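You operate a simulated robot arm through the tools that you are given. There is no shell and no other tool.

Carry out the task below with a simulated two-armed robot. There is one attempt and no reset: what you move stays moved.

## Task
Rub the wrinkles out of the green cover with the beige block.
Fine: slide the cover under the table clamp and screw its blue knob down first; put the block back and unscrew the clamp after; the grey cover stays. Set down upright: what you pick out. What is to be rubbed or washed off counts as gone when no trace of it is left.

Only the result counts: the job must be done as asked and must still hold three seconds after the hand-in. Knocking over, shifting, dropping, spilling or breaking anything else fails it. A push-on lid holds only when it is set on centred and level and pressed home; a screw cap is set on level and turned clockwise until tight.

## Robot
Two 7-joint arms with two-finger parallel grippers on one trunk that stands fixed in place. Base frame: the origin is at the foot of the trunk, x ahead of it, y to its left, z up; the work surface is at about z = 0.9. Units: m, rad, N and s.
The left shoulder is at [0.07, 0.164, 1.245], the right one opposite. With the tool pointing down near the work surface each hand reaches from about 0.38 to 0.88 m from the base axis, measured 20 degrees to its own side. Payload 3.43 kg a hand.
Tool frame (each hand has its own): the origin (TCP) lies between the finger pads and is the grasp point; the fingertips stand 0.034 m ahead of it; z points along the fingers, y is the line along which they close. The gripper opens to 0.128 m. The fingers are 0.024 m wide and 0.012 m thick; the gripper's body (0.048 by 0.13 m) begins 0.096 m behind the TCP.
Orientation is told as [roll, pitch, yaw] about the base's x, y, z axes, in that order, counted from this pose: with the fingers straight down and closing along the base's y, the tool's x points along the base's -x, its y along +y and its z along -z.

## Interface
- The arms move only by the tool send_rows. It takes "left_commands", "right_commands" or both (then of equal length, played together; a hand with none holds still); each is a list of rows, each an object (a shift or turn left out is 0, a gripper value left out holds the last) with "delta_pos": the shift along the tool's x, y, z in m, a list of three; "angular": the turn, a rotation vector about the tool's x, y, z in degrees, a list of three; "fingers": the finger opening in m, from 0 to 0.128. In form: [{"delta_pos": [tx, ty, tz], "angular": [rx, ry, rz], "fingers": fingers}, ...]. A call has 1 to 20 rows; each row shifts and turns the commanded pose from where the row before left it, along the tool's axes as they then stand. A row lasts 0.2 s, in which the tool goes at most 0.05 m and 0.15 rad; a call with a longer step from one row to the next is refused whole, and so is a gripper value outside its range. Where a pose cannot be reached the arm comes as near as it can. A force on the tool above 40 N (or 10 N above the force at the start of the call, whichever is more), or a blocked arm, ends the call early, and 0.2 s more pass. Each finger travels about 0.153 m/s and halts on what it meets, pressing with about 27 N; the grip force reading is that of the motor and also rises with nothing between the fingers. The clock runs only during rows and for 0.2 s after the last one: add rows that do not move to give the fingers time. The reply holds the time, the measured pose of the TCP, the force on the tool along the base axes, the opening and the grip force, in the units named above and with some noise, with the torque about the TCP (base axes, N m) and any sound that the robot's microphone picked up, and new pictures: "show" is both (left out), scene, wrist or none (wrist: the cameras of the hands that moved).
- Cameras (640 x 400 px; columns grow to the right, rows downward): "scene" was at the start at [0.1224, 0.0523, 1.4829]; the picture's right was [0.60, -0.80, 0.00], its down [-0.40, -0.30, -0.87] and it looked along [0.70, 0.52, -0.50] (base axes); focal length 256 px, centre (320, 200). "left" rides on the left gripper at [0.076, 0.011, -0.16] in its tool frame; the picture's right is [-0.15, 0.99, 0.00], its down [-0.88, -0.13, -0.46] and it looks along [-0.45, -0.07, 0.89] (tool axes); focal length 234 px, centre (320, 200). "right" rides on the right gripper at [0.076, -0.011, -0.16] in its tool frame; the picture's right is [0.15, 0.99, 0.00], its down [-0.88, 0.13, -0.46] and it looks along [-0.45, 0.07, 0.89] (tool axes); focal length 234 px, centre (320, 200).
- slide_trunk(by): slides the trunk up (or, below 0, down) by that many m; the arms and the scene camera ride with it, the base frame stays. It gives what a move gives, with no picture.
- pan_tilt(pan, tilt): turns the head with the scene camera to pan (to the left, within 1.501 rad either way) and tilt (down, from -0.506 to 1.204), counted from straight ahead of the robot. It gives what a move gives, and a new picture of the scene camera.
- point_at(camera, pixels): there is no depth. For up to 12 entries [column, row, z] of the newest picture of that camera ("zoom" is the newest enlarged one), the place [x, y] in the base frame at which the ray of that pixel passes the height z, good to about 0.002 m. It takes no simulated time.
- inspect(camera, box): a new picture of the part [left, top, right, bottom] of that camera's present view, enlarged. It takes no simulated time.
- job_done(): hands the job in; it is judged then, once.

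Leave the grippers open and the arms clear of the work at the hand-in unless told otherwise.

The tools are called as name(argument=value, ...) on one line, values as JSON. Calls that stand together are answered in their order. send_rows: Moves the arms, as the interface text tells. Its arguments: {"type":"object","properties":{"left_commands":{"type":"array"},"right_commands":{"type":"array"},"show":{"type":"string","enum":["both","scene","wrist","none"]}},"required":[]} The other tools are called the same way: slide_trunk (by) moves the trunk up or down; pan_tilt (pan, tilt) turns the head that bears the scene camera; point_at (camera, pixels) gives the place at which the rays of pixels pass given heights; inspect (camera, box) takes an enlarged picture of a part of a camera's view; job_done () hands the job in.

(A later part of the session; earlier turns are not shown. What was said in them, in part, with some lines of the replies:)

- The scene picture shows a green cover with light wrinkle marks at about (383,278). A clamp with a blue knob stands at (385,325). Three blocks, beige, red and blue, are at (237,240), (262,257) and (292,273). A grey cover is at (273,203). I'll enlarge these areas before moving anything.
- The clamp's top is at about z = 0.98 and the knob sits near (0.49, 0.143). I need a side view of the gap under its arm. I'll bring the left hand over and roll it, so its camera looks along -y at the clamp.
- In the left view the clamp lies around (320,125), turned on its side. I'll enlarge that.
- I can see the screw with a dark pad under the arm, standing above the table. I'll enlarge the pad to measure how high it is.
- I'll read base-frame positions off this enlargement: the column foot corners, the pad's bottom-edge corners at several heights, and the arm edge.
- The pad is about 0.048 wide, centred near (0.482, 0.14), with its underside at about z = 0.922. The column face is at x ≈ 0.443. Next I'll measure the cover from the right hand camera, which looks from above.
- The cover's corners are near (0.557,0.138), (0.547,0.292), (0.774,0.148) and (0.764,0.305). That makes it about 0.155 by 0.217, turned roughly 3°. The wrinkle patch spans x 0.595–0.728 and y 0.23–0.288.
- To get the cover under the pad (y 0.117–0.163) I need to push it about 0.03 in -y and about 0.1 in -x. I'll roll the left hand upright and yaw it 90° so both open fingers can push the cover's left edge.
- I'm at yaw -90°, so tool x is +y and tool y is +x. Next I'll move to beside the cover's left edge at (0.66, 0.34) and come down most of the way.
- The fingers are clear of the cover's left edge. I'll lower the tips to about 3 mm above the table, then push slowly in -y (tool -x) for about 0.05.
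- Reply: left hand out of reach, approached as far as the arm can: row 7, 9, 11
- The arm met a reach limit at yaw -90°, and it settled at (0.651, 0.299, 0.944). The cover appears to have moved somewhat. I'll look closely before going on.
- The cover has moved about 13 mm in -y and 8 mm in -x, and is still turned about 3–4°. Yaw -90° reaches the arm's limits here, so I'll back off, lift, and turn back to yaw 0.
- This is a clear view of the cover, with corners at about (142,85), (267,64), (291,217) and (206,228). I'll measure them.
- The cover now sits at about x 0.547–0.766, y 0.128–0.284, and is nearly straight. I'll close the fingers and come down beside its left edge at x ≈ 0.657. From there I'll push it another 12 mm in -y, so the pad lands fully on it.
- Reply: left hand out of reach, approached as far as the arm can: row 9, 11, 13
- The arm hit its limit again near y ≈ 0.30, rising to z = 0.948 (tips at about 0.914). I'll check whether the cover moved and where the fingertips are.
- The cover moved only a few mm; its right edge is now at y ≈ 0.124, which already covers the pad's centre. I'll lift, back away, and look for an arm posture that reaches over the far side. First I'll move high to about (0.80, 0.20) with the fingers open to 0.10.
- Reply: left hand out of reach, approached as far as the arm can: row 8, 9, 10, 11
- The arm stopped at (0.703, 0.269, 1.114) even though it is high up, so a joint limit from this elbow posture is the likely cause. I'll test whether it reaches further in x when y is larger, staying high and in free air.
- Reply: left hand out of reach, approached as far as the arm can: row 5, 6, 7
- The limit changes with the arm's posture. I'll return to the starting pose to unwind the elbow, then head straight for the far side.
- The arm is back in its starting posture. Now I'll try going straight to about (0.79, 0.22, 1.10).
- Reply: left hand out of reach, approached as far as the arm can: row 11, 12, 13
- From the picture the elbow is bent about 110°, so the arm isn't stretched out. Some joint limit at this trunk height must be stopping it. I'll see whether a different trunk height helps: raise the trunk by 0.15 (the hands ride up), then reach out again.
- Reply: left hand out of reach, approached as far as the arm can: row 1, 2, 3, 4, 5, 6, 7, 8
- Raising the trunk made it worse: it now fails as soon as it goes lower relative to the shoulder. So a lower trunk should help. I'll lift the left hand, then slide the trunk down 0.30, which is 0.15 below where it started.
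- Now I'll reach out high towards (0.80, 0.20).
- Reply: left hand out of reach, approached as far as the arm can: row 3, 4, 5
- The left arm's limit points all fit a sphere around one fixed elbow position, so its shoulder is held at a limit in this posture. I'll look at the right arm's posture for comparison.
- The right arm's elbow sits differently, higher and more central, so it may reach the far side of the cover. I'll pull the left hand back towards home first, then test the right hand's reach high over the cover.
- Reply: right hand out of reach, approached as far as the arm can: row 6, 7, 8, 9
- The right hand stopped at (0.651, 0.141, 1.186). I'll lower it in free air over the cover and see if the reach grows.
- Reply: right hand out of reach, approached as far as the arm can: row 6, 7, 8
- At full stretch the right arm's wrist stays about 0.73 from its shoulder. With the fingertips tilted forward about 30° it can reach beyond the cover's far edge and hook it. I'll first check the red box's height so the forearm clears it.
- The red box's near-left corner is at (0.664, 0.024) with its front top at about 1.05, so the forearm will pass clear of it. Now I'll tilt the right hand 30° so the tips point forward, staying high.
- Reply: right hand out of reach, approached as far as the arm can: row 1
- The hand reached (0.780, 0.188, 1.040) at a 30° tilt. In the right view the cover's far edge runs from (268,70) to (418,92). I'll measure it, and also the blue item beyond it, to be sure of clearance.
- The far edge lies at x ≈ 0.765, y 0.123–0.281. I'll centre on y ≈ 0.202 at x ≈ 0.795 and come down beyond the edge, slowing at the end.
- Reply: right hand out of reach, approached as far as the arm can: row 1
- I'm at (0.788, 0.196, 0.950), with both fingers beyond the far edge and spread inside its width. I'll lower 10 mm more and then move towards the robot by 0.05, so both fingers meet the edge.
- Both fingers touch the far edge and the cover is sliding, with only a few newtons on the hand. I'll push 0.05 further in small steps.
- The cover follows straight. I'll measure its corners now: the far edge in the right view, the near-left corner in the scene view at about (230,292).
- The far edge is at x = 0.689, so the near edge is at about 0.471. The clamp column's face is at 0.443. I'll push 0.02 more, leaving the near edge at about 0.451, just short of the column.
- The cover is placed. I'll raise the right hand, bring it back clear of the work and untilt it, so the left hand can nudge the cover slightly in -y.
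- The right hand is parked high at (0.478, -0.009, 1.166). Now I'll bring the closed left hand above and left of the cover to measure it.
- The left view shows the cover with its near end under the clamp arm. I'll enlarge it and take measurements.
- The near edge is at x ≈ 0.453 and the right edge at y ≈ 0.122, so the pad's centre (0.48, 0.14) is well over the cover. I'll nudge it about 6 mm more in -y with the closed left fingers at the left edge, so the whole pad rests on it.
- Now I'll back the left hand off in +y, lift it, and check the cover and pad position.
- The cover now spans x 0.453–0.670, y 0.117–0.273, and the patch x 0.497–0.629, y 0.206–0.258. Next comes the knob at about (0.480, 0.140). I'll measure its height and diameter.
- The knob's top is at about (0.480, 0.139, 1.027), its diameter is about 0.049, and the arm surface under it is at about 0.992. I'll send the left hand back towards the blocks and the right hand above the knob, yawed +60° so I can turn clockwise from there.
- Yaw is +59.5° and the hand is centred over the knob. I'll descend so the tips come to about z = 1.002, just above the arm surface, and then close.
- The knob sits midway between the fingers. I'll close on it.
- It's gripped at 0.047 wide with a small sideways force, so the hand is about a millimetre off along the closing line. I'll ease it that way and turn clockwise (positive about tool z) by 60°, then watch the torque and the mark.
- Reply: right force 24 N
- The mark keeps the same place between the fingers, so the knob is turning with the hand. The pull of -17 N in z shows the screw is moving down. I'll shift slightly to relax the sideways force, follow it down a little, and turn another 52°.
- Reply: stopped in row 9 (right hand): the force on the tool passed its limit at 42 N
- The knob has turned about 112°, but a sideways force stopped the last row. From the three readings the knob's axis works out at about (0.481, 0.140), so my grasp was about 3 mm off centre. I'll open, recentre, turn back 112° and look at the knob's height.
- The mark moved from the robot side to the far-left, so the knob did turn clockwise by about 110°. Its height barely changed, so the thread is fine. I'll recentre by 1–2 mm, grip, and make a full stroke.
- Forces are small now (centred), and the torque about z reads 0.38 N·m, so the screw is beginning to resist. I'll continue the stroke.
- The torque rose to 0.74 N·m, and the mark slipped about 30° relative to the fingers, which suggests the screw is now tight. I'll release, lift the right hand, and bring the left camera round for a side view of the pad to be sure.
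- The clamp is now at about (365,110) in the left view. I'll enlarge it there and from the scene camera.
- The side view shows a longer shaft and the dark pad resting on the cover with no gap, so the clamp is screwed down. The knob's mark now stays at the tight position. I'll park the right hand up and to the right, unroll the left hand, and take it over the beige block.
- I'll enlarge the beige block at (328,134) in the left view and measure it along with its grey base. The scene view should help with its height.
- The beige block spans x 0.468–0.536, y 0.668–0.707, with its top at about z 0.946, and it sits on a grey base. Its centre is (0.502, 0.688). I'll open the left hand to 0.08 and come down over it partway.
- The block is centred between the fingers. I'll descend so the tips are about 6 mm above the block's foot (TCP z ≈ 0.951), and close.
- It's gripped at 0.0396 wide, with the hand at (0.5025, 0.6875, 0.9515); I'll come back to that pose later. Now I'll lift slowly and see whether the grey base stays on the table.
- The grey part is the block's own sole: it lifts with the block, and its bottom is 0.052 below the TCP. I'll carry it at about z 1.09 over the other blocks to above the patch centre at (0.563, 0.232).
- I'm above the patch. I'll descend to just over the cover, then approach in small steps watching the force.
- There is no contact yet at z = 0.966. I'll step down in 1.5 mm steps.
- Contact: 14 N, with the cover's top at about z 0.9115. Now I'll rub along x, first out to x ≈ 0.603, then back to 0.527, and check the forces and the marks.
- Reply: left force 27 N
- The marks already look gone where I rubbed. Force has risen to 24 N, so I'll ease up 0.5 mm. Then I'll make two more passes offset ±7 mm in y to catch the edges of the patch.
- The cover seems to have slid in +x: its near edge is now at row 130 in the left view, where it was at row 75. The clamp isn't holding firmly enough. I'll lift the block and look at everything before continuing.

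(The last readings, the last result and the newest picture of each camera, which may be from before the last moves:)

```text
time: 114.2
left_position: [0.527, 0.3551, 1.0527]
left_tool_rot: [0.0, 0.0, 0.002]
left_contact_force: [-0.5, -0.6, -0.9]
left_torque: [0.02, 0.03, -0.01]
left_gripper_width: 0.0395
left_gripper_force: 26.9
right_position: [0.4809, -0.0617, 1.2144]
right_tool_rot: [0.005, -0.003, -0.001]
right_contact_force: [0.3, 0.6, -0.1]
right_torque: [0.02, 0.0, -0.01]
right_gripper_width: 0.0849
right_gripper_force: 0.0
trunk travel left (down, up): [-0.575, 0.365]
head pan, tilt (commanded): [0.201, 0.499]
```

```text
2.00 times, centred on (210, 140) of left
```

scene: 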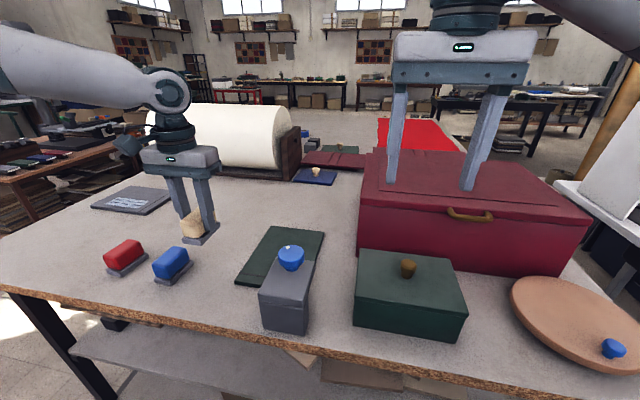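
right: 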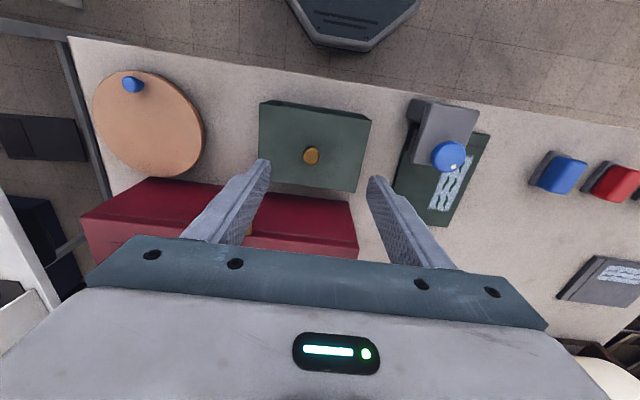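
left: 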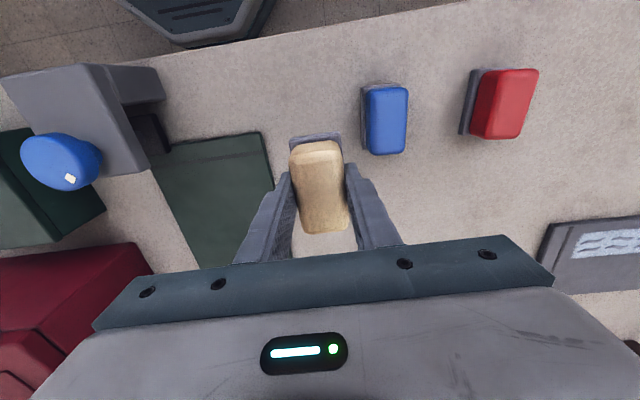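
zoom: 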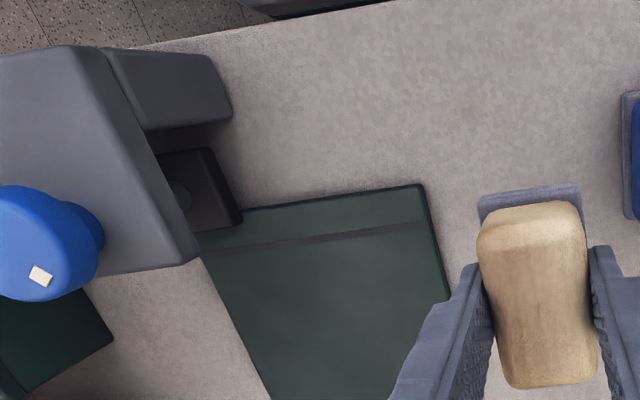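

The light patch has vanished from the cover, and nothing shows in either view. The cover did slip about 3.5 cm in +x from under the pad. I'll look closely for any faint trace and measure where the cover is now.

inspect(camera="scene", box=[236, 222, 306, 287])

inspect(camera="right", box=[380, 90, 510, 240])

point_at(camera="left", pixels=[[261, 133, 0.91], [200, 269, 0.91], [152, 167, 0.91], [176, 145, 0.92]])

point_at(camera="scene", pixels=[[270, 227, 0.91], [324, 233, 0.91], [236, 282, 0.91]])

```text
6.15 times, centred on (271, 254) of scene
```

zoom: 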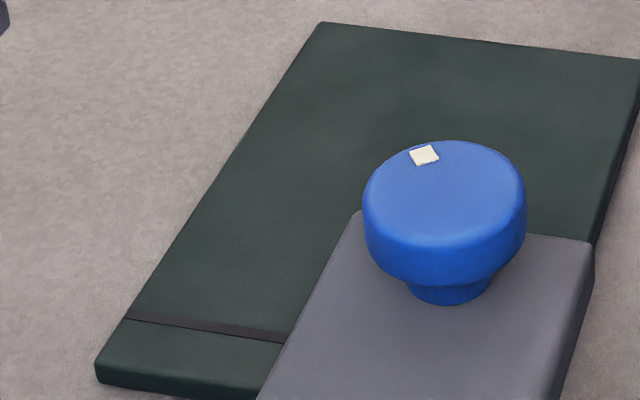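

```text
2.67 times, centred on (445, 165) of right
```

zoom: 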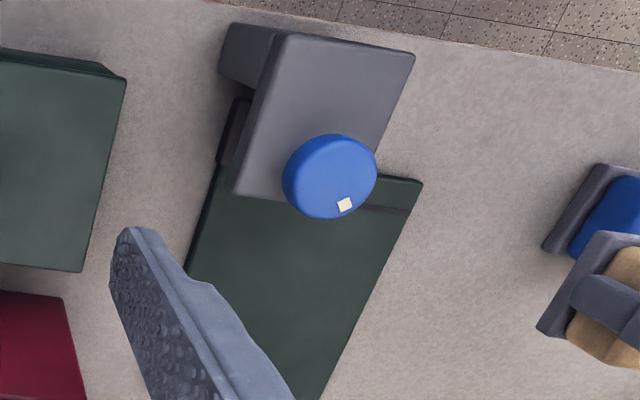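

```text
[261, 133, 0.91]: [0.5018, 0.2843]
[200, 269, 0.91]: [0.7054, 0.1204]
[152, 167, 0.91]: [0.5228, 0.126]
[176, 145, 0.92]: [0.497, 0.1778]
```

```text
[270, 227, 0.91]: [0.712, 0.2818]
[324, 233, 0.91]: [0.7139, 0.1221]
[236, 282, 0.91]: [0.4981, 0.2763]
```

The cover is clean, with no trace in any view. It now spans x 0.498–0.713, so after unscrewing I'll push it back well under the clamp. First the block goes back: I'll carry it at the same height to above (0.5023, 0.6877).

send_rows(left_commands=[{"delta_pos": [0, 0, -0.03]}, {"delta_pos": [0.0031, 0.0416, 0]}, {"delta_pos": [0.0031, 0.0416, 0]}, {"delta_pos": [0.0031, 0.0416, 0]}, {"delta_pos": [0.0031, 0.0416, 0]}, {"delta_pos": [0.0031, 0.0416, 0]}, {"delta_pos": [0.0031, 0.0416, 0]}, {"delta_pos": [0.0031, 0.0416, 0]}, {"delta_pos": [0.0031, 0.0416, 0]}, {"delta_pos": [0, 0, 0.04]}, {"delta_pos": [0, 0, 0.04]}, {"delta_pos": [0, 0, 0.025]}, {}, {}], show="both")

```text
time: 117.2
left_position: [0.5009, 0.6895, 0.9767]
left_tool_rot: [-0.001, -0.002, 0.001]
left_contact_force: [0.7, 0.7, -1.8]
left_torque: [-0.02, 0.0, 0.01]
left_gripper_width: 0.0395
left_gripper_force: 26.7
right_position: [0.4793, -0.0599, 1.2145]
right_tool_rot: [0.002, -0.003, -0.001]
right_contact_force: [0.2, 0.5, -0.5]
right_torque: [0.03, -0.03, -0.06]
right_gripper_width: 0.085
right_gripper_force: 0.0
trunk travel left (down, up): [-0.575, 0.365]
head pan, tilt (commanded): [0.201, 0.499]
```

scene: 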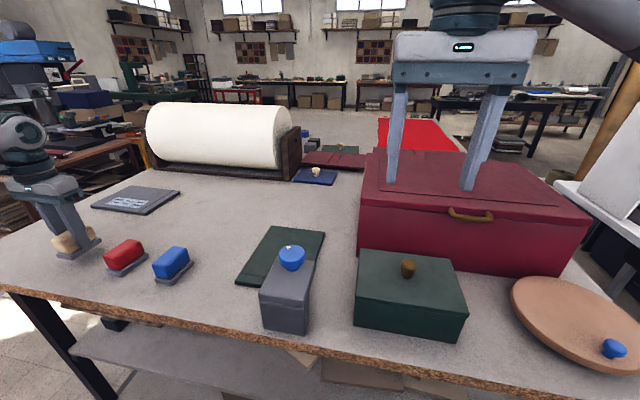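
left: 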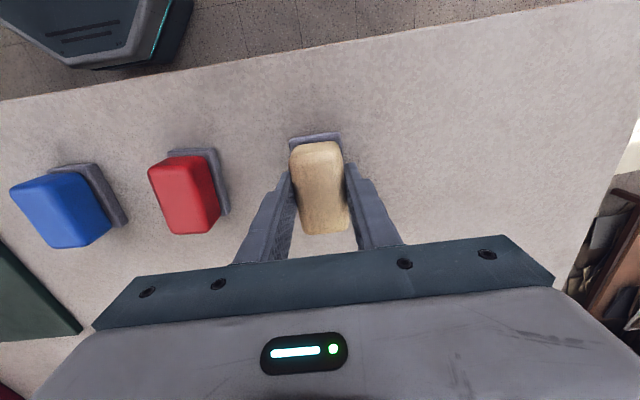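

I'll take still readings to average the position noise before setting the block down.

send_rows(left_commands=[{}], show="none")

send_rows(left_commands=[{}], show="none")

send_rows(left_commands=[{}], show="none")

```text
time: 117.6
left_position: [0.5015, 0.6875, 0.9775]
left_tool_rot: [-0.002, -0.001, 0.001]
left_contact_force: [0.3, 0.1, -2.0]
left_torque: [0.03, -0.03, -0.02]
left_gripper_width: 0.0395
left_gripper_force: 27.2
right_position: [0.4802, -0.06, 1.2148]
right_tool_rot: [0.004, -0.003, -0.003]
right_contact_force: [0.2, 0.3, 0.4]
right_torque: [0.01, -0.01, 0.0]
right_gripper_width: 0.085
right_gripper_force: 0.1
trunk travel left (down, up): [-0.575, 0.365]
head pan, tilt (commanded): [0.201, 0.499]
```

```text
time: 118.0
left_position: [0.5005, 0.6886, 0.9762]
left_tool_rot: [0.002, 0.0, 0.002]
left_contact_force: [-0.3, 0.2, -0.4]
left_torque: [0.03, -0.01, 0.01]
left_gripper_width: 0.0393
left_gripper_force: 27.1
right_position: [0.4811, -0.0609, 1.2141]
right_tool_rot: [0.004, -0.003, -0.002]
right_contact_force: [0.7, 0.4, -0.2]
right_torque: [0.02, 0.02, -0.02]
right_gripper_width: 0.0847
right_gripper_force: 0.0
trunk travel left (down, up): [-0.575, 0.365]
head pan, tilt (commanded): [0.201, 0.499]
```

```text
time: 118.4
left_position: [0.5015, 0.6881, 0.9755]
left_tool_rot: [0.0, -0.003, 0.002]
left_contact_force: [0.3, -0.1, -1.1]
left_torque: [-0.01, -0.04, 0.01]
left_gripper_width: 0.0395
left_gripper_force: 26.9
right_position: [0.4799, -0.061, 1.216]
right_tool_rot: [0.004, -0.005, -0.002]
right_contact_force: [-0.8, 0.3, -0.4]
right_torque: [-0.01, -0.04, -0.01]
right_gripper_width: 0.085
right_gripper_force: 0.0
trunk travel left (down, up): [-0.575, 0.365]
head pan, tilt (commanded): [0.201, 0.499]
```

Averaged position is (0.5011, 0.6884, 0.9765). By readings and summed commands I need +1.2 mm in x, about -0.3 mm in y and 25.4 mm down. I'll lower gently.

send_rows(left_commands=[{"delta_pos": [-0.0012, -0.0003, 0.012]}, {"delta_pos": [0, 0, 0.008]}, {"delta_pos": [0, 0, 0.003]}, {"delta_pos": [0, 0, 0.0012]}, {"delta_pos": [0, 0, 0.0012]}, {}], show="both")

inspect(camera="scene", box=[40, 200, 180, 290])

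```text
time: 119.8
left_position: [0.5013, 0.6886, 0.9508]
left_tool_rot: [-0.001, -0.001, 0.001]
left_contact_force: [-0.4, -0.7, -1.9]
left_torque: [-0.02, -0.01, -0.01]
left_gripper_width: 0.0395
left_gripper_force: 26.6
right_position: [0.4796, -0.0597, 1.2138]
right_tool_rot: [0.004, -0.004, -0.003]
right_contact_force: [-0.3, -0.6, 0.0]
right_torque: [0.02, 0.01, 0.03]
right_gripper_width: 0.0851
right_gripper_force: 0.1
trunk travel left (down, up): [-0.575, 0.365]
head pan, tilt (commanded): [0.201, 0.499]
```

scene: 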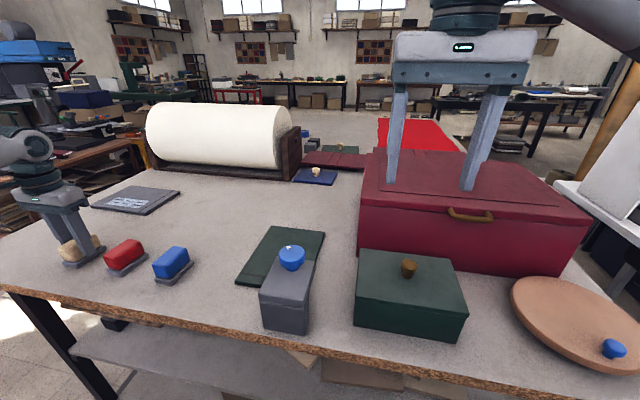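
left: 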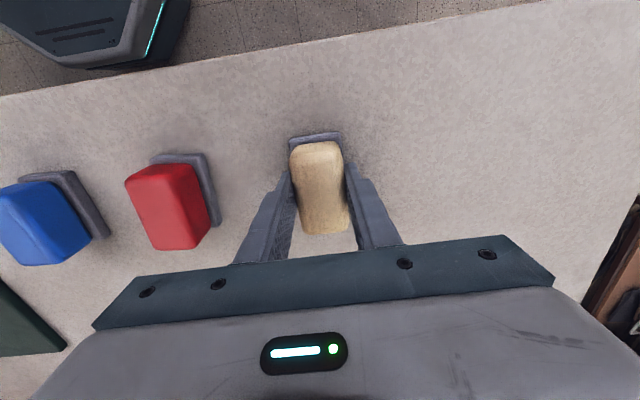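

```text
4.44 times, centred on (110, 245) of scene
```

zoom: 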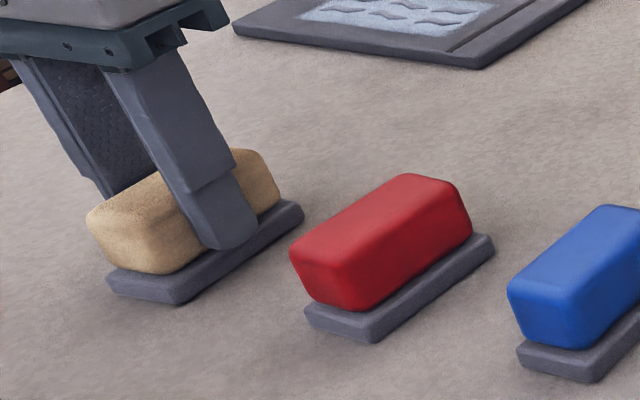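

It looks nearly in place, but the force (-1.9 N) shows it isn't touching yet. I'll go down in 0.7 mm steps until it does.

send_rows(left_commands=[{"delta_pos": [0, 0, 0.0007]}, {"delta_pos": [0, 0, 0.0007]}, {}], show="none")

```text
time: 120.6
left_position: [0.5019, 0.6886, 0.9511]
left_tool_rot: [0.001, -0.002, 0.004]
left_contact_force: [1.5, 1.8, 2.0]
left_torque: [0.11, 0.09, -0.08]
left_gripper_width: 0.0397
left_gripper_force: 27.0
right_position: [0.48, -0.061, 1.2141]
right_tool_rot: [0.004, -0.006, -0.002]
right_contact_force: [-0.8, -0.2, -0.1]
right_torque: [0.02, 0.03, 0.02]
right_gripper_width: 0.0851
right_gripper_force: 0.0
trunk travel left (down, up): [-0.575, 0.365]
head pan, tilt (commanded): [0.201, 0.499]
```

It's in contact (+2 N). I'll release by opening to 0.08 and then lift straight up.

send_rows(left_commands=[{"fingers": 0.05}, {"fingers": 0.08}, {}, {"delta_pos": [0, 0, -0.02]}, {"delta_pos": [0, 0, -0.04]}, {"delta_pos": [0, 0, -0.04]}, {"delta_pos": [0, 0, -0.04]}, {}], show="both")

inspect(camera="scene", box=[40, 220, 160, 290])

```text
time: 122.4
left_position: [0.502, 0.6889, 1.0911]
left_tool_rot: [-0.004, -0.002, 0.002]
left_contact_force: [1.1, -0.5, 0.5]
left_torque: [-0.03, -0.03, -0.04]
left_gripper_width: 0.0801
left_gripper_force: 0.1
right_position: [0.4805, -0.061, 1.214]
right_tool_rot: [0.003, -0.004, -0.002]
right_contact_force: [0.1, -0.3, -0.4]
right_torque: [-0.02, 0.01, -0.02]
right_gripper_width: 0.0851
right_gripper_force: 0.0
trunk travel left (down, up): [-0.575, 0.365]
head pan, tilt (commanded): [0.201, 0.499]
```

scene: 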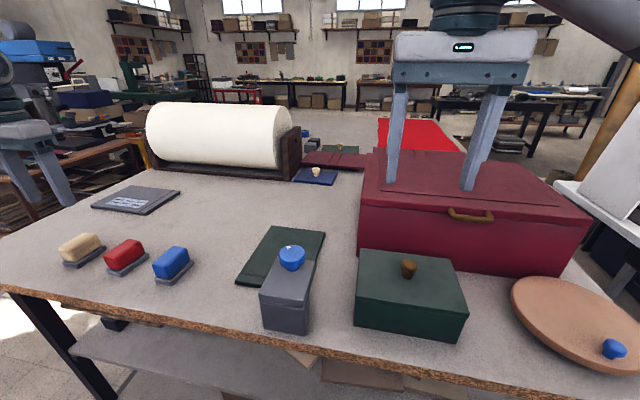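
left: 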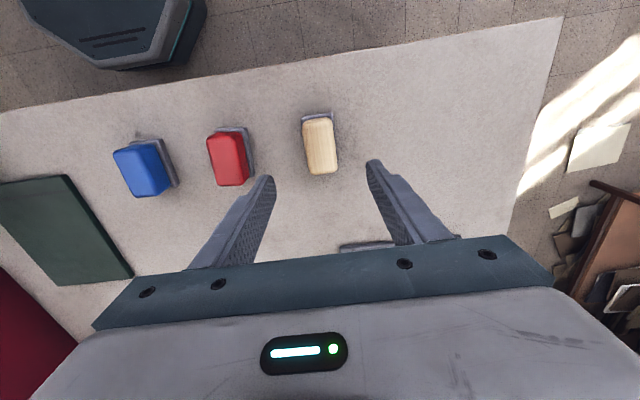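

```text
5.33 times, centred on (100, 255) of scene
```

zoom: 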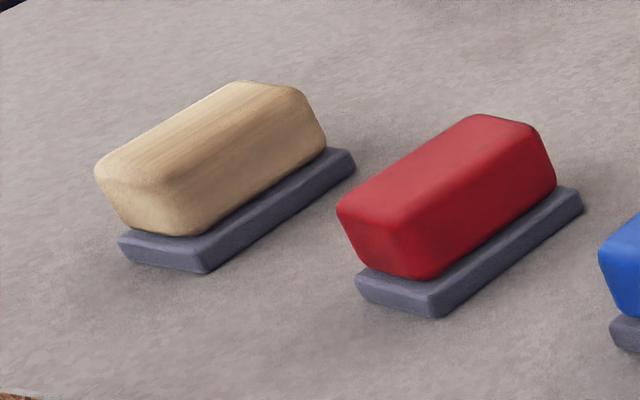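

The block stands upright where it was. The left view also shows the cover from a new angle at (65,230), so I'll check it for traces.

inspect(camera="left", box=[0, 160, 140, 300])

inspect(camera="right", box=[380, 90, 500, 240])

```text
2.86 times, centred on (70, 230) of left
```

zoom: 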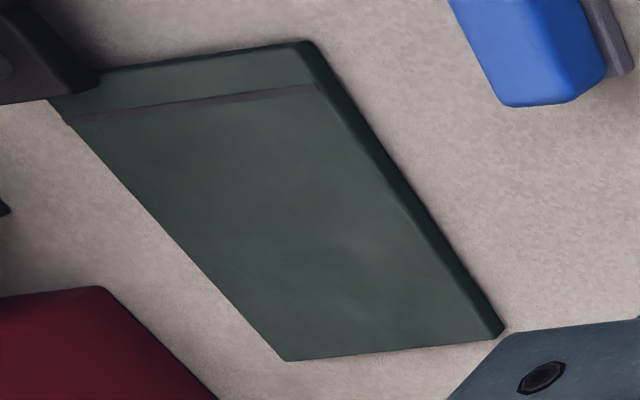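

```text
2.67 times, centred on (440, 165) of right
```

zoom: 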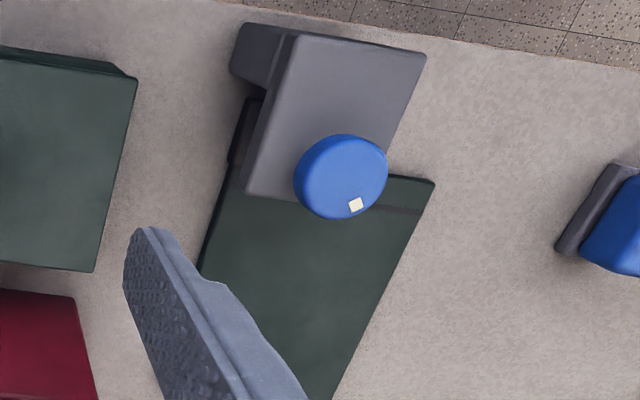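

The cover is clean. Now I'll unscrew the clamp: the right hand retraces its exact path back above the knob and takes the yaw -53° it had at the end of the tightening stroke.

send_rows(right_commands=[{"delta_pos": [0.0, 0.02, 0.01]}, {"delta_pos": [0.0, 0.02, 0.01]}, {"delta_pos": [0.0, 0.02, 0.01]}, {"delta_pos": [0.0, 0.02, 0.01]}, {"delta_pos": [0.0, 0.02, 0.01]}, {"delta_pos": [0.0, 0.02, 0.01]}, {"delta_pos": [0.0, 0.02, 0.01]}, {"delta_pos": [0.0, 0.02, 0.01]}, {"delta_pos": [0.0, 0.02, 0.01]}, {"delta_pos": [0.0, 0.02, 0.01]}, {"angular": [0, 0, 8]}, {"angular": [0, 0, 8]}, {"angular": [0, 0, 8]}, {"angular": [0, 0, 8]}, {"angular": [0, 0, 8]}, {"angular": [0, 0, 8]}, {"angular": [0, 0, 5]}, {}], show="both")

```text
time: 126.2
left_position: [0.5021, 0.6878, 1.0905]
left_tool_rot: [-0.001, -0.001, 0.003]
left_contact_force: [-0.3, -0.9, 0.3]
left_torque: [0.0, -0.02, -0.02]
left_gripper_width: 0.08
left_gripper_force: 0.0
right_position: [0.4812, 0.1391, 1.1158]
right_tool_rot: [0.004, 0.002, -0.927]
right_contact_force: [0.5, 0.1, -1.1]
right_torque: [-0.01, 0.0, 0.0]
right_gripper_width: 0.085
right_gripper_force: 0.0
trunk travel left (down, up): [-0.575, 0.365]
head pan, tilt (commanded): [0.201, 0.499]
```

scene: 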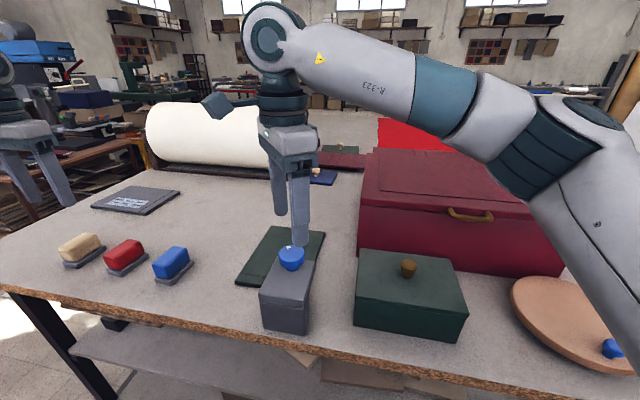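
right: 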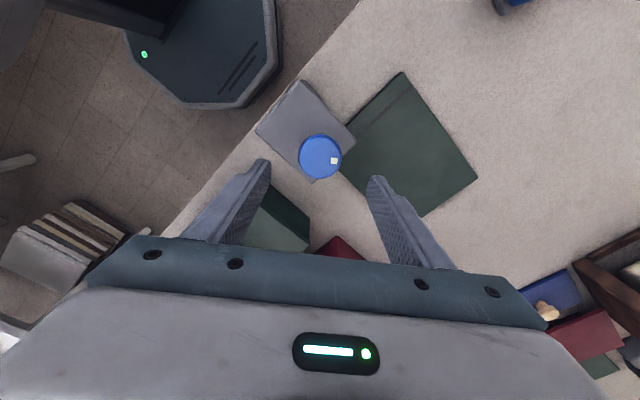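

This view shows nearly the whole cover at (410,150). I'll check it once more for traces, then descend onto the knob and close.

inspect(camera="right", box=[330, 60, 490, 220])

send_rows(right_commands=[{"delta_pos": [0, 0, 0.04]}, {"delta_pos": [0, 0, 0.03]}, {"delta_pos": [0, 0, 0.01]}, {}, {"fingers": 0.0}, {}, {}, {}], show="wrist")

```text
2.50 times, centred on (410, 140) of right
```

zoom: 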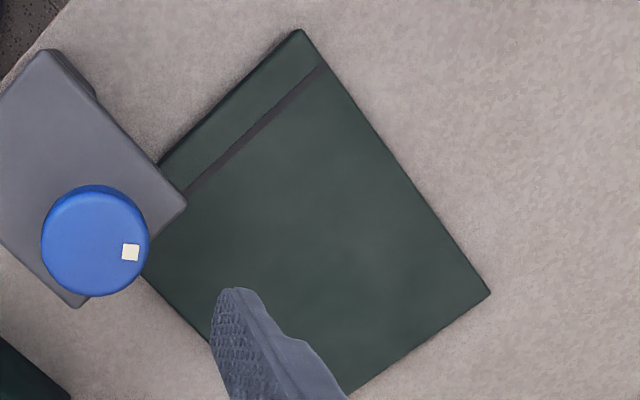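

```text
time: 128.0
left_position: [0.5014, 0.6878, 1.0908]
left_tool_rot: [-0.002, -0.001, 0.002]
left_contact_force: [-0.1, 0.0, 0.4]
left_torque: [0.0, -0.02, 0.01]
left_gripper_width: 0.0803
left_gripper_force: 0.0
right_position: [0.4812, 0.1396, 1.0361]
right_tool_rot: [0.005, 0.001, -0.927]
right_contact_force: [0.2, 1.2, -6.0]
right_torque: [0.26, -0.09, -0.04]
right_gripper_width: 0.0474
right_gripper_force: 45.7
trunk travel left (down, up): [-0.575, 0.365]
head pan, tilt (commanded): [0.201, 0.499]
```

right: 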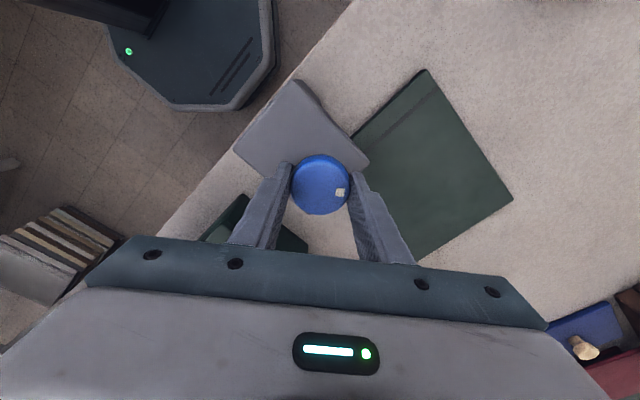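

The cover is uniformly green, and the knob is gripped with little side force. I'll turn it counterclockwise (negative about tool z) by 112°.

send_rows(right_commands=[{"angular": [0, 0, -8]}, {"angular": [0, 0, -8]}, {"angular": [0, 0, -8]}, {"angular": [0, 0, -8]}, {"angular": [0, 0, -8]}, {"angular": [0, 0, -8]}, {"angular": [0, 0, -8]}, {"angular": [0, 0, -8]}, {"angular": [0, 0, -8]}, {"angular": [0, 0, -8]}, {"angular": [0, 0, -8]}, {"angular": [0, 0, -8]}, {"angular": [0, 0, -8]}, {"angular": [0, 0, -8]}, {}], show="both")

```text
time: 131.2
left_position: [0.501, 0.6879, 1.0899]
left_tool_rot: [-0.002, -0.004, 0.002]
left_contact_force: [-0.6, 0.8, 0.1]
left_torque: [-0.03, -0.01, 0.03]
left_gripper_width: 0.0799
left_gripper_force: 0.1
right_position: [0.4807, 0.141, 1.0355]
right_tool_rot: [-0.002, -0.005, 1.03]
right_contact_force: [-4.1, 3.7, -5.4]
right_torque: [0.65, 0.12, 0.01]
right_gripper_width: 0.0476
right_gripper_force: 44.6
trunk travel left (down, up): [-0.575, 0.365]
head pan, tilt (commanded): [0.201, 0.499]
```

scene: 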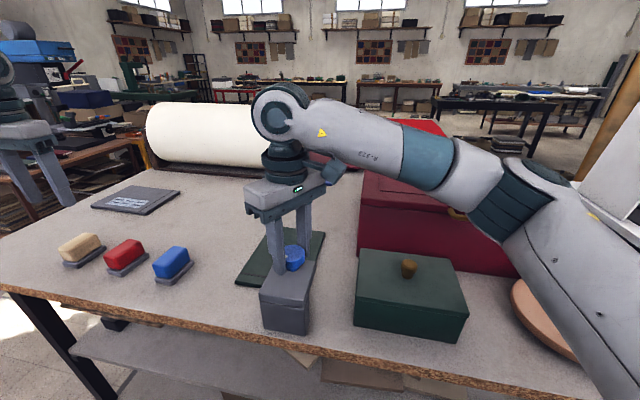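
right: 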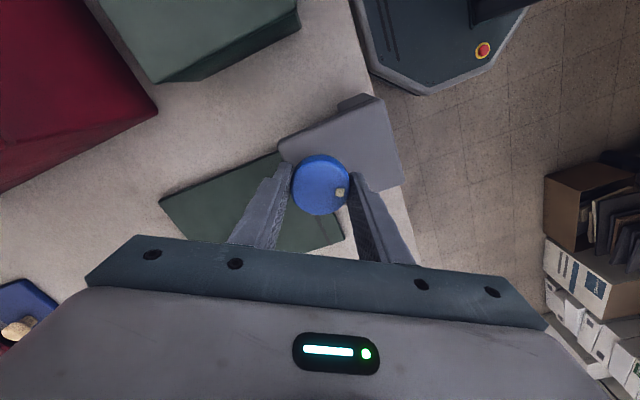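

The knob turned freely with the hand. By its mark it is still about 20–30° short of its starting angle. I'll regrip 48° further back and turn counterclockwise again, watching for a stop.

send_rows(right_commands=[{"fingers": 0.08}, {}, {"angular": [0, 0, 8]}, {"angular": [0, 0, 8]}, {"angular": [0, 0, 8]}, {"angular": [0, 0, 8]}, {"angular": [0, 0, 8]}, {"angular": [0, 0, 8]}, {"fingers": 0.0}, {}, {}, {}, {"angular": [0, 0, -8]}, {"angular": [0, 0, -8]}, {"angular": [0, 0, -8]}, {"angular": [0, 0, -8]}, {}], show="both")

inspect(camera="scene", box=[250, 230, 330, 290])

```text
time: 134.8
left_position: [0.5014, 0.6884, 1.091]
left_tool_rot: [-0.001, 0.0, 0.002]
left_contact_force: [0.4, -0.6, 0.5]
left_torque: [0.0, -0.01, -0.03]
left_gripper_width: 0.0801
left_gripper_force: 0.0
right_position: [0.4806, 0.1404, 1.035]
right_tool_rot: [-0.001, -0.007, 0.751]
right_contact_force: [-0.4, 3.8, 0.0]
right_torque: [-0.16, -0.32, -0.44]
right_gripper_width: 0.0472
right_gripper_force: 44.6
trunk travel left (down, up): [-0.575, 0.365]
head pan, tilt (commanded): [0.201, 0.499]
```

scene: 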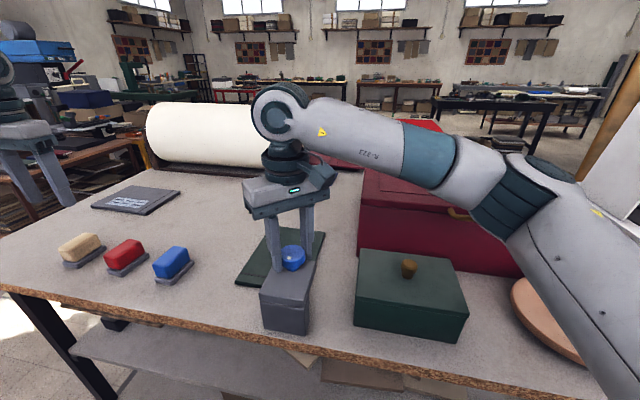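
right: 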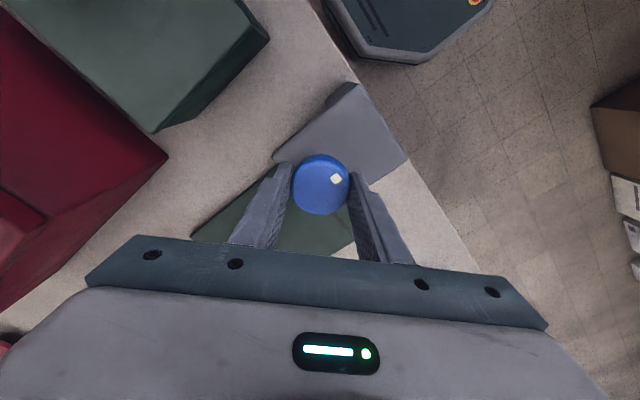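

```text
6.67 times, centred on (290, 260) of scene
```

zoom: 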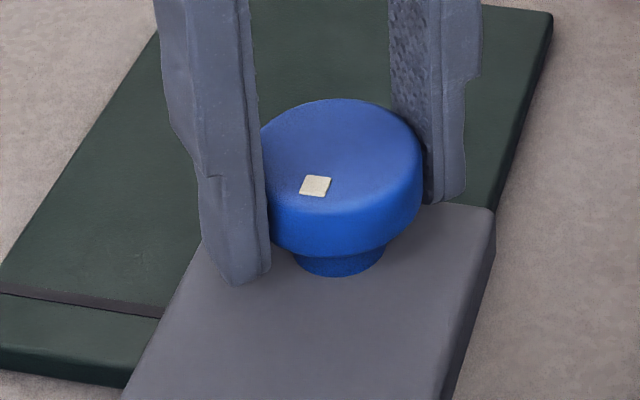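

The torque of -0.44 N·m shows it has met its stop, and the mark is exactly back at its original place (316,187). The clamp is unscrewed. I'll release, lift, turn to yaw 0 and view the pad and cover.

send_rows(right_commands=[{"fingers": 0.085}, {}, {"delta_pos": [0, 0, -0.04]}, {"delta_pos": [0, 0, -0.04]}, {"angular": [0, 0, 8], "delta_pos": [0, 0, -0.02]}, {"angular": [0, 0, 8], "delta_pos": [0, 0, -0.02]}, {"angular": [0, 0, 8]}, {"angular": [0, 0, 8]}, {"angular": [0, 0, 8]}, {"angular": [0, 0, 3]}, {}], show="both")

inspect(camera="right", box=[270, 60, 430, 240])

```text
time: 137.2
left_position: [0.5015, 0.6882, 1.0918]
left_tool_rot: [-0.001, -0.003, 0.002]
left_contact_force: [0.1, -0.2, -1.1]
left_torque: [0.02, -0.03, -0.01]
left_gripper_width: 0.0802
left_gripper_force: 0.1
right_position: [0.482, 0.1387, 1.1562]
right_tool_rot: [0.003, -0.007, -0.002]
right_contact_force: [-0.3, 0.6, -0.3]
right_torque: [0.01, -0.01, 0.01]
right_gripper_width: 0.0852
right_gripper_force: 0.1
trunk travel left (down, up): [-0.575, 0.365]
head pan, tilt (commanded): [0.201, 0.499]
```

scene: 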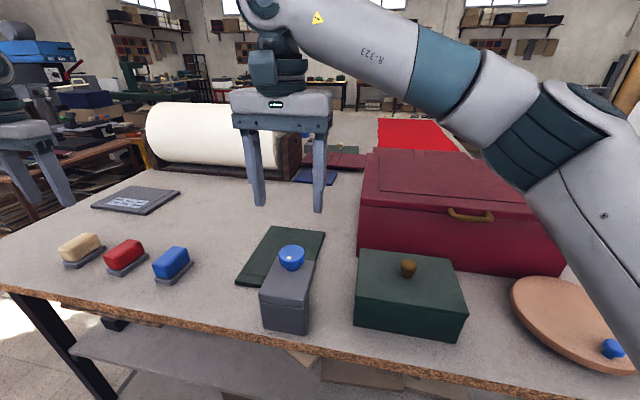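
right: 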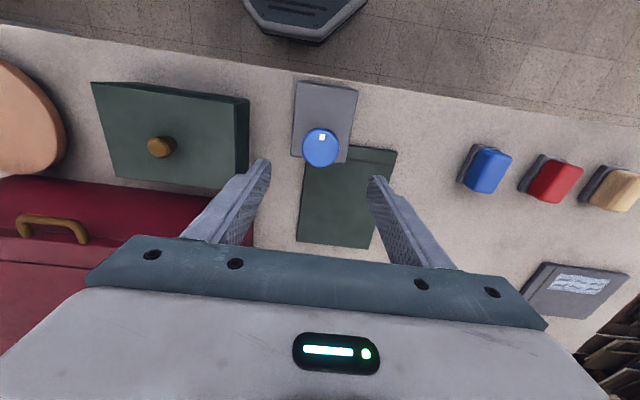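

```text
2.22 times, centred on (350, 150) of right
```

zoom: 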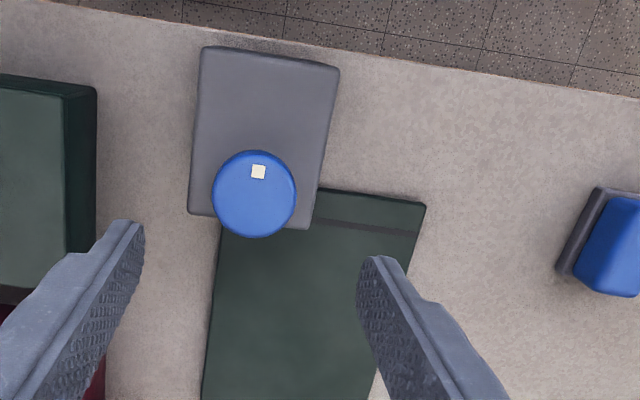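

All good. Now I'll push the cover back properly under the clamp the same way as before: tilt the right hand 30° and travel high past the far edge, starting with the fingers 0.10 apart.

send_rows(right_commands=[{"angular": [0, -7.5, 0], "fingers": 0.1}, {"angular": [0, -7.5, 0]}, {"angular": [0, -7.5, 0]}, {"angular": [0, -7.5, 0]}, {"delta_pos": [-0.0218, 0.006, 0.02125]}, {"delta_pos": [-0.0218, 0.006, 0.02125]}, {"delta_pos": [-0.0218, 0.006, 0.02125]}, {"delta_pos": [-0.0218, 0.006, 0.02125]}, {"delta_pos": [-0.0218, 0.006, 0.02125]}, {"delta_pos": [-0.0218, 0.006, 0.02125]}, {"delta_pos": [-0.0218, 0.006, 0.02125]}, {"delta_pos": [-0.0218, 0.006, 0.02125]}, {"delta_pos": [-0.0218, 0.006, 0.02125]}, {}], show="both")

```text
time: 140.2
left_position: [0.5007, 0.6877, 1.0904]
left_tool_rot: [-0.001, -0.002, 0.002]
left_contact_force: [1.0, -0.2, 0.3]
left_torque: [0.02, -0.02, 0.01]
left_gripper_width: 0.08
left_gripper_force: 0.0
right_position: [0.7455, 0.192, 1.0897]
right_tool_rot: [0.006, -0.528, -0.004]
right_contact_force: [0.4, 0.2, 0.0]
right_torque: [-0.01, -0.01, 0.03]
right_gripper_width: 0.0998
right_gripper_force: 0.1
trunk travel left (down, up): [-0.575, 0.365]
head pan, tilt (commanded): [0.201, 0.499]
```

scene: 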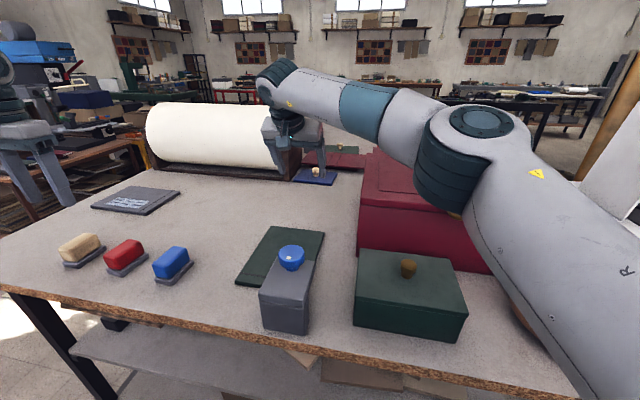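
right: 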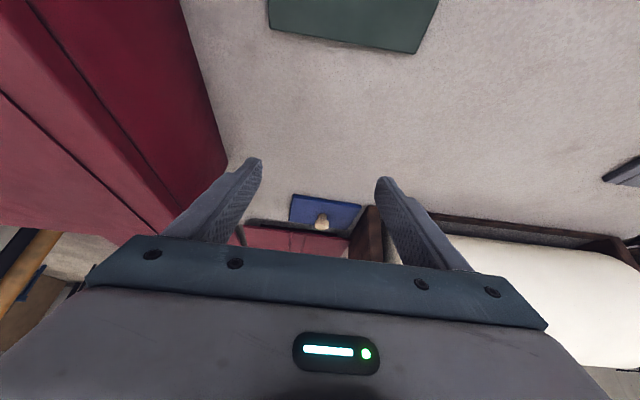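

I'm past the far edge, which shows from (268,25) to (419,54). I'll measure it.

point_at(camera="right", pixels=[[268, 26, 0.91], [419, 54, 0.91]])

```text
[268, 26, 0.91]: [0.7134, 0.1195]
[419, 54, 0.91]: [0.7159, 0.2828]
```

The far edge is at x ≈ 0.714, y 0.12–0.282. I'll centre on y ≈ 0.201 and come down beyond it.

send_rows(right_commands=[{"delta_pos": [0.015, 0.009, 0.026]}, {"delta_pos": [0.015, 0, 0.026]}, {"delta_pos": [0.015, 0, 0.026]}, {"delta_pos": [0.015, 0, 0.026]}, {"delta_pos": [0.01, 0, 0.0173]}, {"delta_pos": [0.0025, 0, 0.0043]}, {"delta_pos": [0.0025, 0, 0.0043]}, {}], show="both")

```text
time: 142.0
left_position: [0.5012, 0.6885, 1.0914]
left_tool_rot: [0.001, -0.003, 0.002]
left_contact_force: [0.1, 0.5, -0.2]
left_torque: [-0.02, 0.01, 0.0]
left_gripper_width: 0.0799
left_gripper_force: 0.0
right_position: [0.7482, 0.2037, 0.9396]
right_tool_rot: [0.005, -0.529, -0.005]
right_contact_force: [0.9, 0.4, 0.4]
right_torque: [-0.01, 0.04, -0.02]
right_gripper_width: 0.1
right_gripper_force: 0.0
trunk travel left (down, up): [-0.575, 0.365]
head pan, tilt (commanded): [0.201, 0.499]
```

scene: 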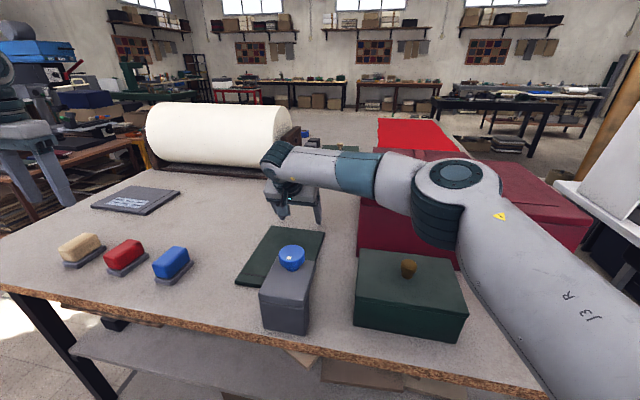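
right: 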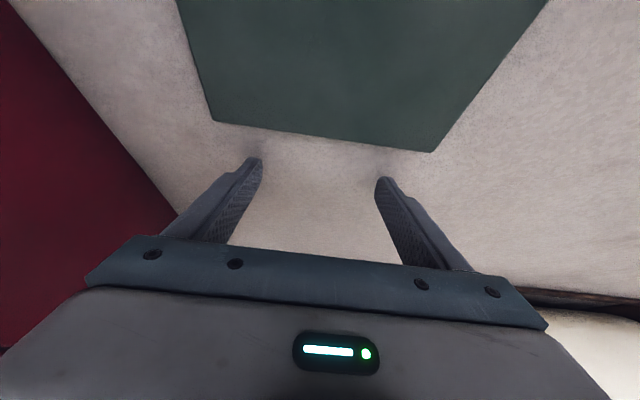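

I'll push towards the robot by about 0.079, quickly at first until contact, then in 5 mm steps, so the near edge ends near x ≈ 0.453 as before.

send_rows(right_commands=[{"delta_pos": [0.00866, 0, -0.005]}, {"delta_pos": [0.00866, 0, -0.005]}, {"delta_pos": [0.00866, 0, -0.005]}, {"delta_pos": [0.00433, 0, -0.0025]}, {"delta_pos": [0.00433, 0, -0.0025]}, {"delta_pos": [0.00433, 0, -0.0025]}, {"delta_pos": [0.00433, 0, -0.0025]}, {"delta_pos": [0.00433, 0, -0.0025]}, {"delta_pos": [0.00433, 0, -0.0025]}, {"delta_pos": [0.00433, 0, -0.0025]}, {"delta_pos": [0.00433, 0, -0.0025]}, {"delta_pos": [0.00433, 0, -0.0025]}, {"delta_pos": [0.00346, 0, -0.002]}, {}], show="both")

point_at(camera="right", pixels=[[230, 152, 0.91], [417, 178, 0.91]])

```text
time: 145.0
left_position: [0.5008, 0.6874, 1.091]
left_tool_rot: [0.001, -0.002, 0.001]
left_contact_force: [-0.8, -0.7, 0.3]
left_torque: [0.0, -0.02, -0.01]
left_gripper_width: 0.0798
left_gripper_force: 0.0
right_position: [0.6673, 0.2028, 0.9407]
right_tool_rot: [0.006, -0.529, -0.003]
right_contact_force: [2.0, -0.3, 2.9]
right_torque: [0.0, -0.04, 0.02]
right_gripper_width: 0.1001
right_gripper_force: 0.3
trunk travel left (down, up): [-0.575, 0.365]
head pan, tilt (commanded): [0.201, 0.499]
```

scene: 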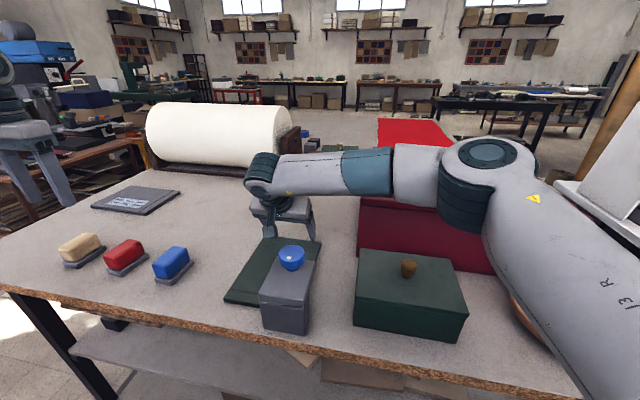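
right: 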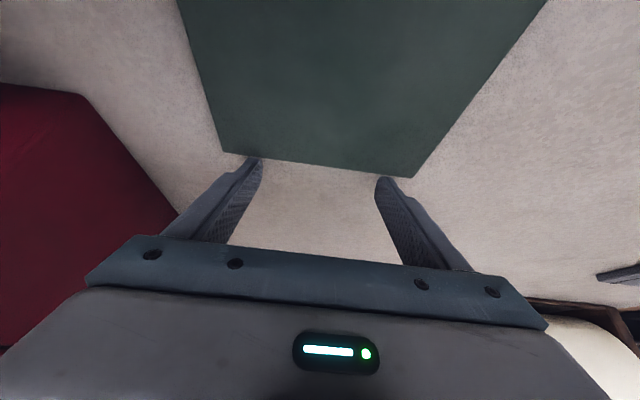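

```text
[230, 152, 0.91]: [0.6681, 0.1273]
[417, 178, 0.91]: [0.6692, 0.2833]
```

The cover's far edge is at 0.668, so its near edge is at about 0.451, under the clamp again. I'll move the right hand off the edge, lift, withdraw it and untilt.

send_rows(right_commands=[{"delta_pos": [-0.0173, 0, 0.01]}, {"delta_pos": [-0.0225, 0, -0.039]}, {"delta_pos": [-0.0225, 0, -0.039]}, {"delta_pos": [-0.0225, 0, -0.039]}, {"delta_pos": [-0.0225, 0, -0.039]}, {"delta_pos": [0.026, -0.03, -0.015]}, {"delta_pos": [0.026, -0.03, -0.015]}, {"delta_pos": [0.026, -0.03, -0.015]}, {"delta_pos": [0.026, -0.03, -0.015]}, {"delta_pos": [0.026, -0.03, -0.015]}, {"delta_pos": [0.026, -0.03, -0.015]}, {"delta_pos": [0.026, -0.03, -0.015]}, {"delta_pos": [0.0, -0.03, -0.0]}, {"angular": [0, 7.5, 0]}, {"angular": [0, 7.5, 0]}, {"angular": [0, 7.5, 0]}, {"angular": [0, 7.5, 0]}, {}], left_commands=[{}, {}, {}, {}, {}, {"delta_pos": [0.01, 0, -0.03], "fingers": 0.128}, {"delta_pos": [0.01, 0, -0.03]}, {"delta_pos": [0.01, 0, -0.03]}, {"delta_pos": [0.01, 0, 0]}, {"delta_pos": [0.01, 0, 0]}, {"delta_pos": [0.01, 0, 0]}, {}, {}, {}, {}, {}, {}, {}], show="both")

```text
time: 148.8
left_position: [0.441, 0.6876, 1.18]
left_tool_rot: [-0.001, -0.001, 0.001]
left_contact_force: [-0.4, 0.1, -1.1]
left_torque: [-0.02, 0.03, -0.03]
left_gripper_width: 0.1281
left_gripper_force: 0.1
right_position: [0.4766, -0.0378, 1.1182]
right_tool_rot: [0.005, -0.003, 0.001]
right_contact_force: [0.1, 1.0, 0.0]
right_torque: [0.0, 0.01, -0.01]
right_gripper_width: 0.0999
right_gripper_force: 0.1
trunk travel left (down, up): [-0.575, 0.365]
head pan, tilt (commanded): [0.201, 0.499]
```

scene: 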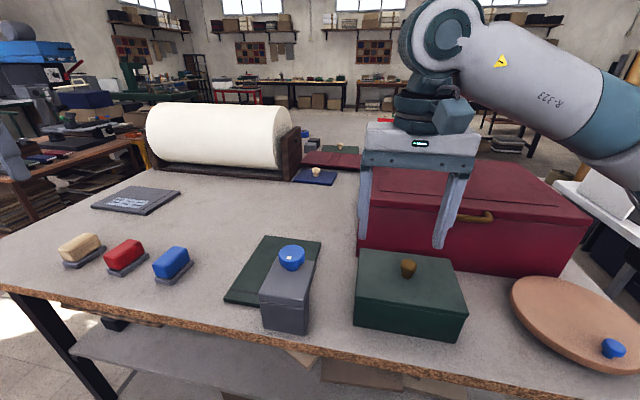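
right: 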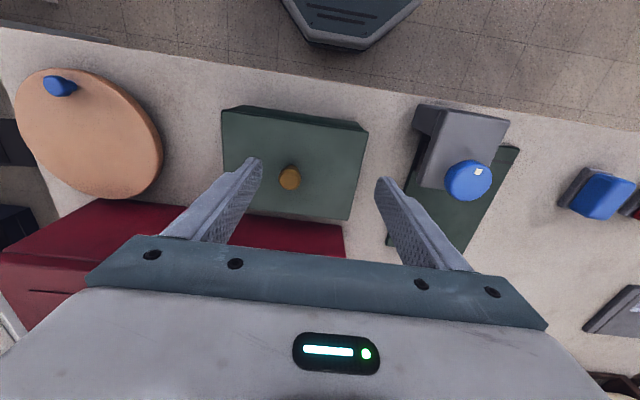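
left: 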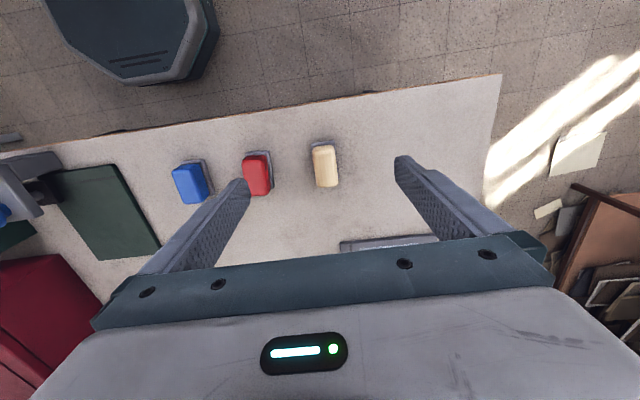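

Both hands are clear. I'll raise the right hand further, then make a last check of the cover, the clamp pad, the block and the grey cover.

send_rows(right_commands=[{"delta_pos": [0, -0.02, -0.04], "fingers": 0.128}, {"delta_pos": [0, -0.02, -0.04]}, {"delta_pos": [0, -0.02, -0.04]}, {}], show="scene")

inspect(camera="left", box=[0, 140, 170, 270])

inspect(camera="scene", box=[215, 225, 335, 335])

inspect(camera="right", box=[390, 90, 540, 260])

```text
time: 149.8
left_position: [0.443, 0.6866, 1.1796]
left_tool_rot: [-0.002, -0.001, 0.002]
left_contact_force: [0.8, 0.4, 0.7]
left_torque: [0.0, 0.0, -0.03]
left_gripper_width: 0.1281
left_gripper_force: 0.1
right_position: [0.4774, -0.0994, 1.2354]
right_tool_rot: [0.006, -0.004, 0.0]
right_contact_force: [1.0, -0.5, -0.6]
right_torque: [0.02, 0.02, 0.01]
right_gripper_width: 0.1279
right_gripper_force: 0.1
trunk travel left (down, up): [-0.575, 0.365]
head pan, tilt (commanded): [0.201, 0.499]
```

scene: 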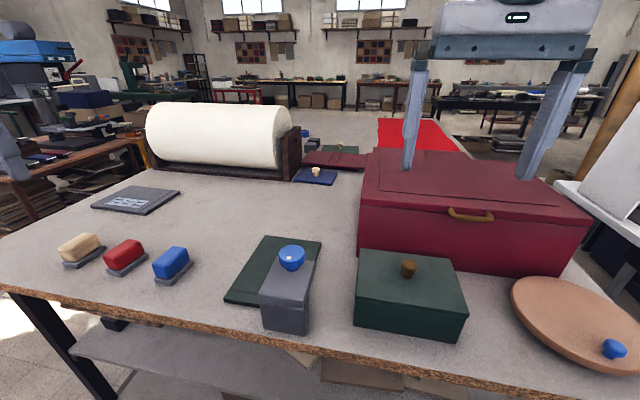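

```text
3.08 times, centred on (85, 205) of left
```

zoom: 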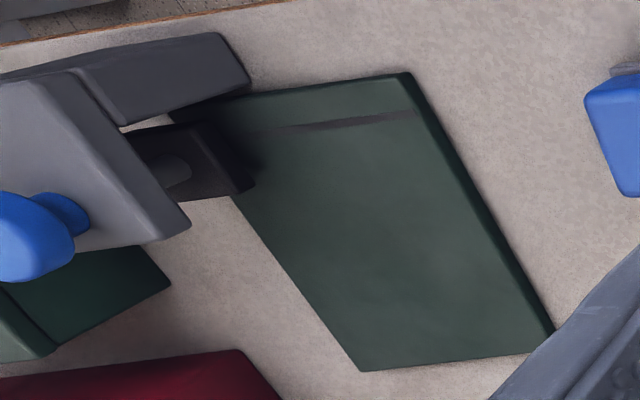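

```text
3.64 times, centred on (275, 280) of scene
```

zoom: 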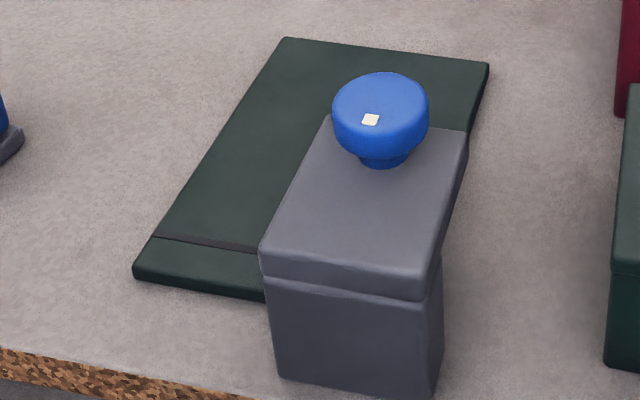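

```text
2.35 times, centred on (465, 175) of right
```

zoom: 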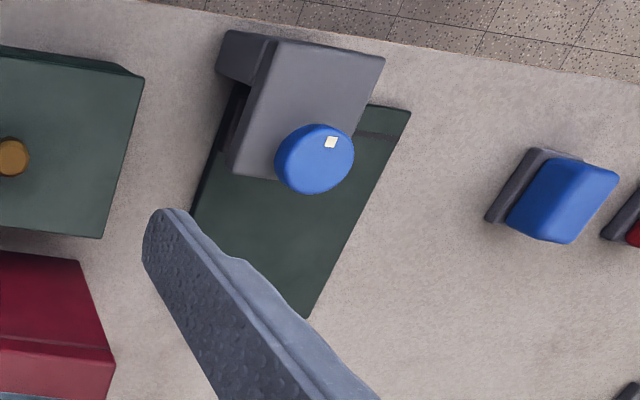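

The green cover shows no trace of wrinkles from any side and lies under the clamp. The clamp's pad is up and its knob mark is back where it started. The beige block stands upright in its place. The grey cover still has its pattern and, like the other items, has not moved. Both grippers are open and clear, so I'm handing in.

job_done()

```text
The job is handed in.
```

The wrinkles are rubbed out of the green cover. I found no trace left on it from any camera view, and I've handed the job in.

- **Clamping:** I slid the cover under the clamp and screwed the blue knob down until it resisted. The clamp did not hold fully: during the second pass the cover slipped about 4.5 cm out from under the pad. The marks already looked gone by then, so I did not clamp and rub again.
- **Beige block:** it is back in its original place, upright, to within about a millimetre.
- **Clamp:** it is unscrewed to its starting stop, with the knob's mark back where it began.
- **Green cover:** after unscrewing, I pushed it back under the clamp, where it now lies.
- **Everything else:** the grey cover still has its wrinkles and was not touched. I saw no other item shifted.

Both grippers are open and the arms are clear of the work. The trunk is still 0.15 m lower than at the start.
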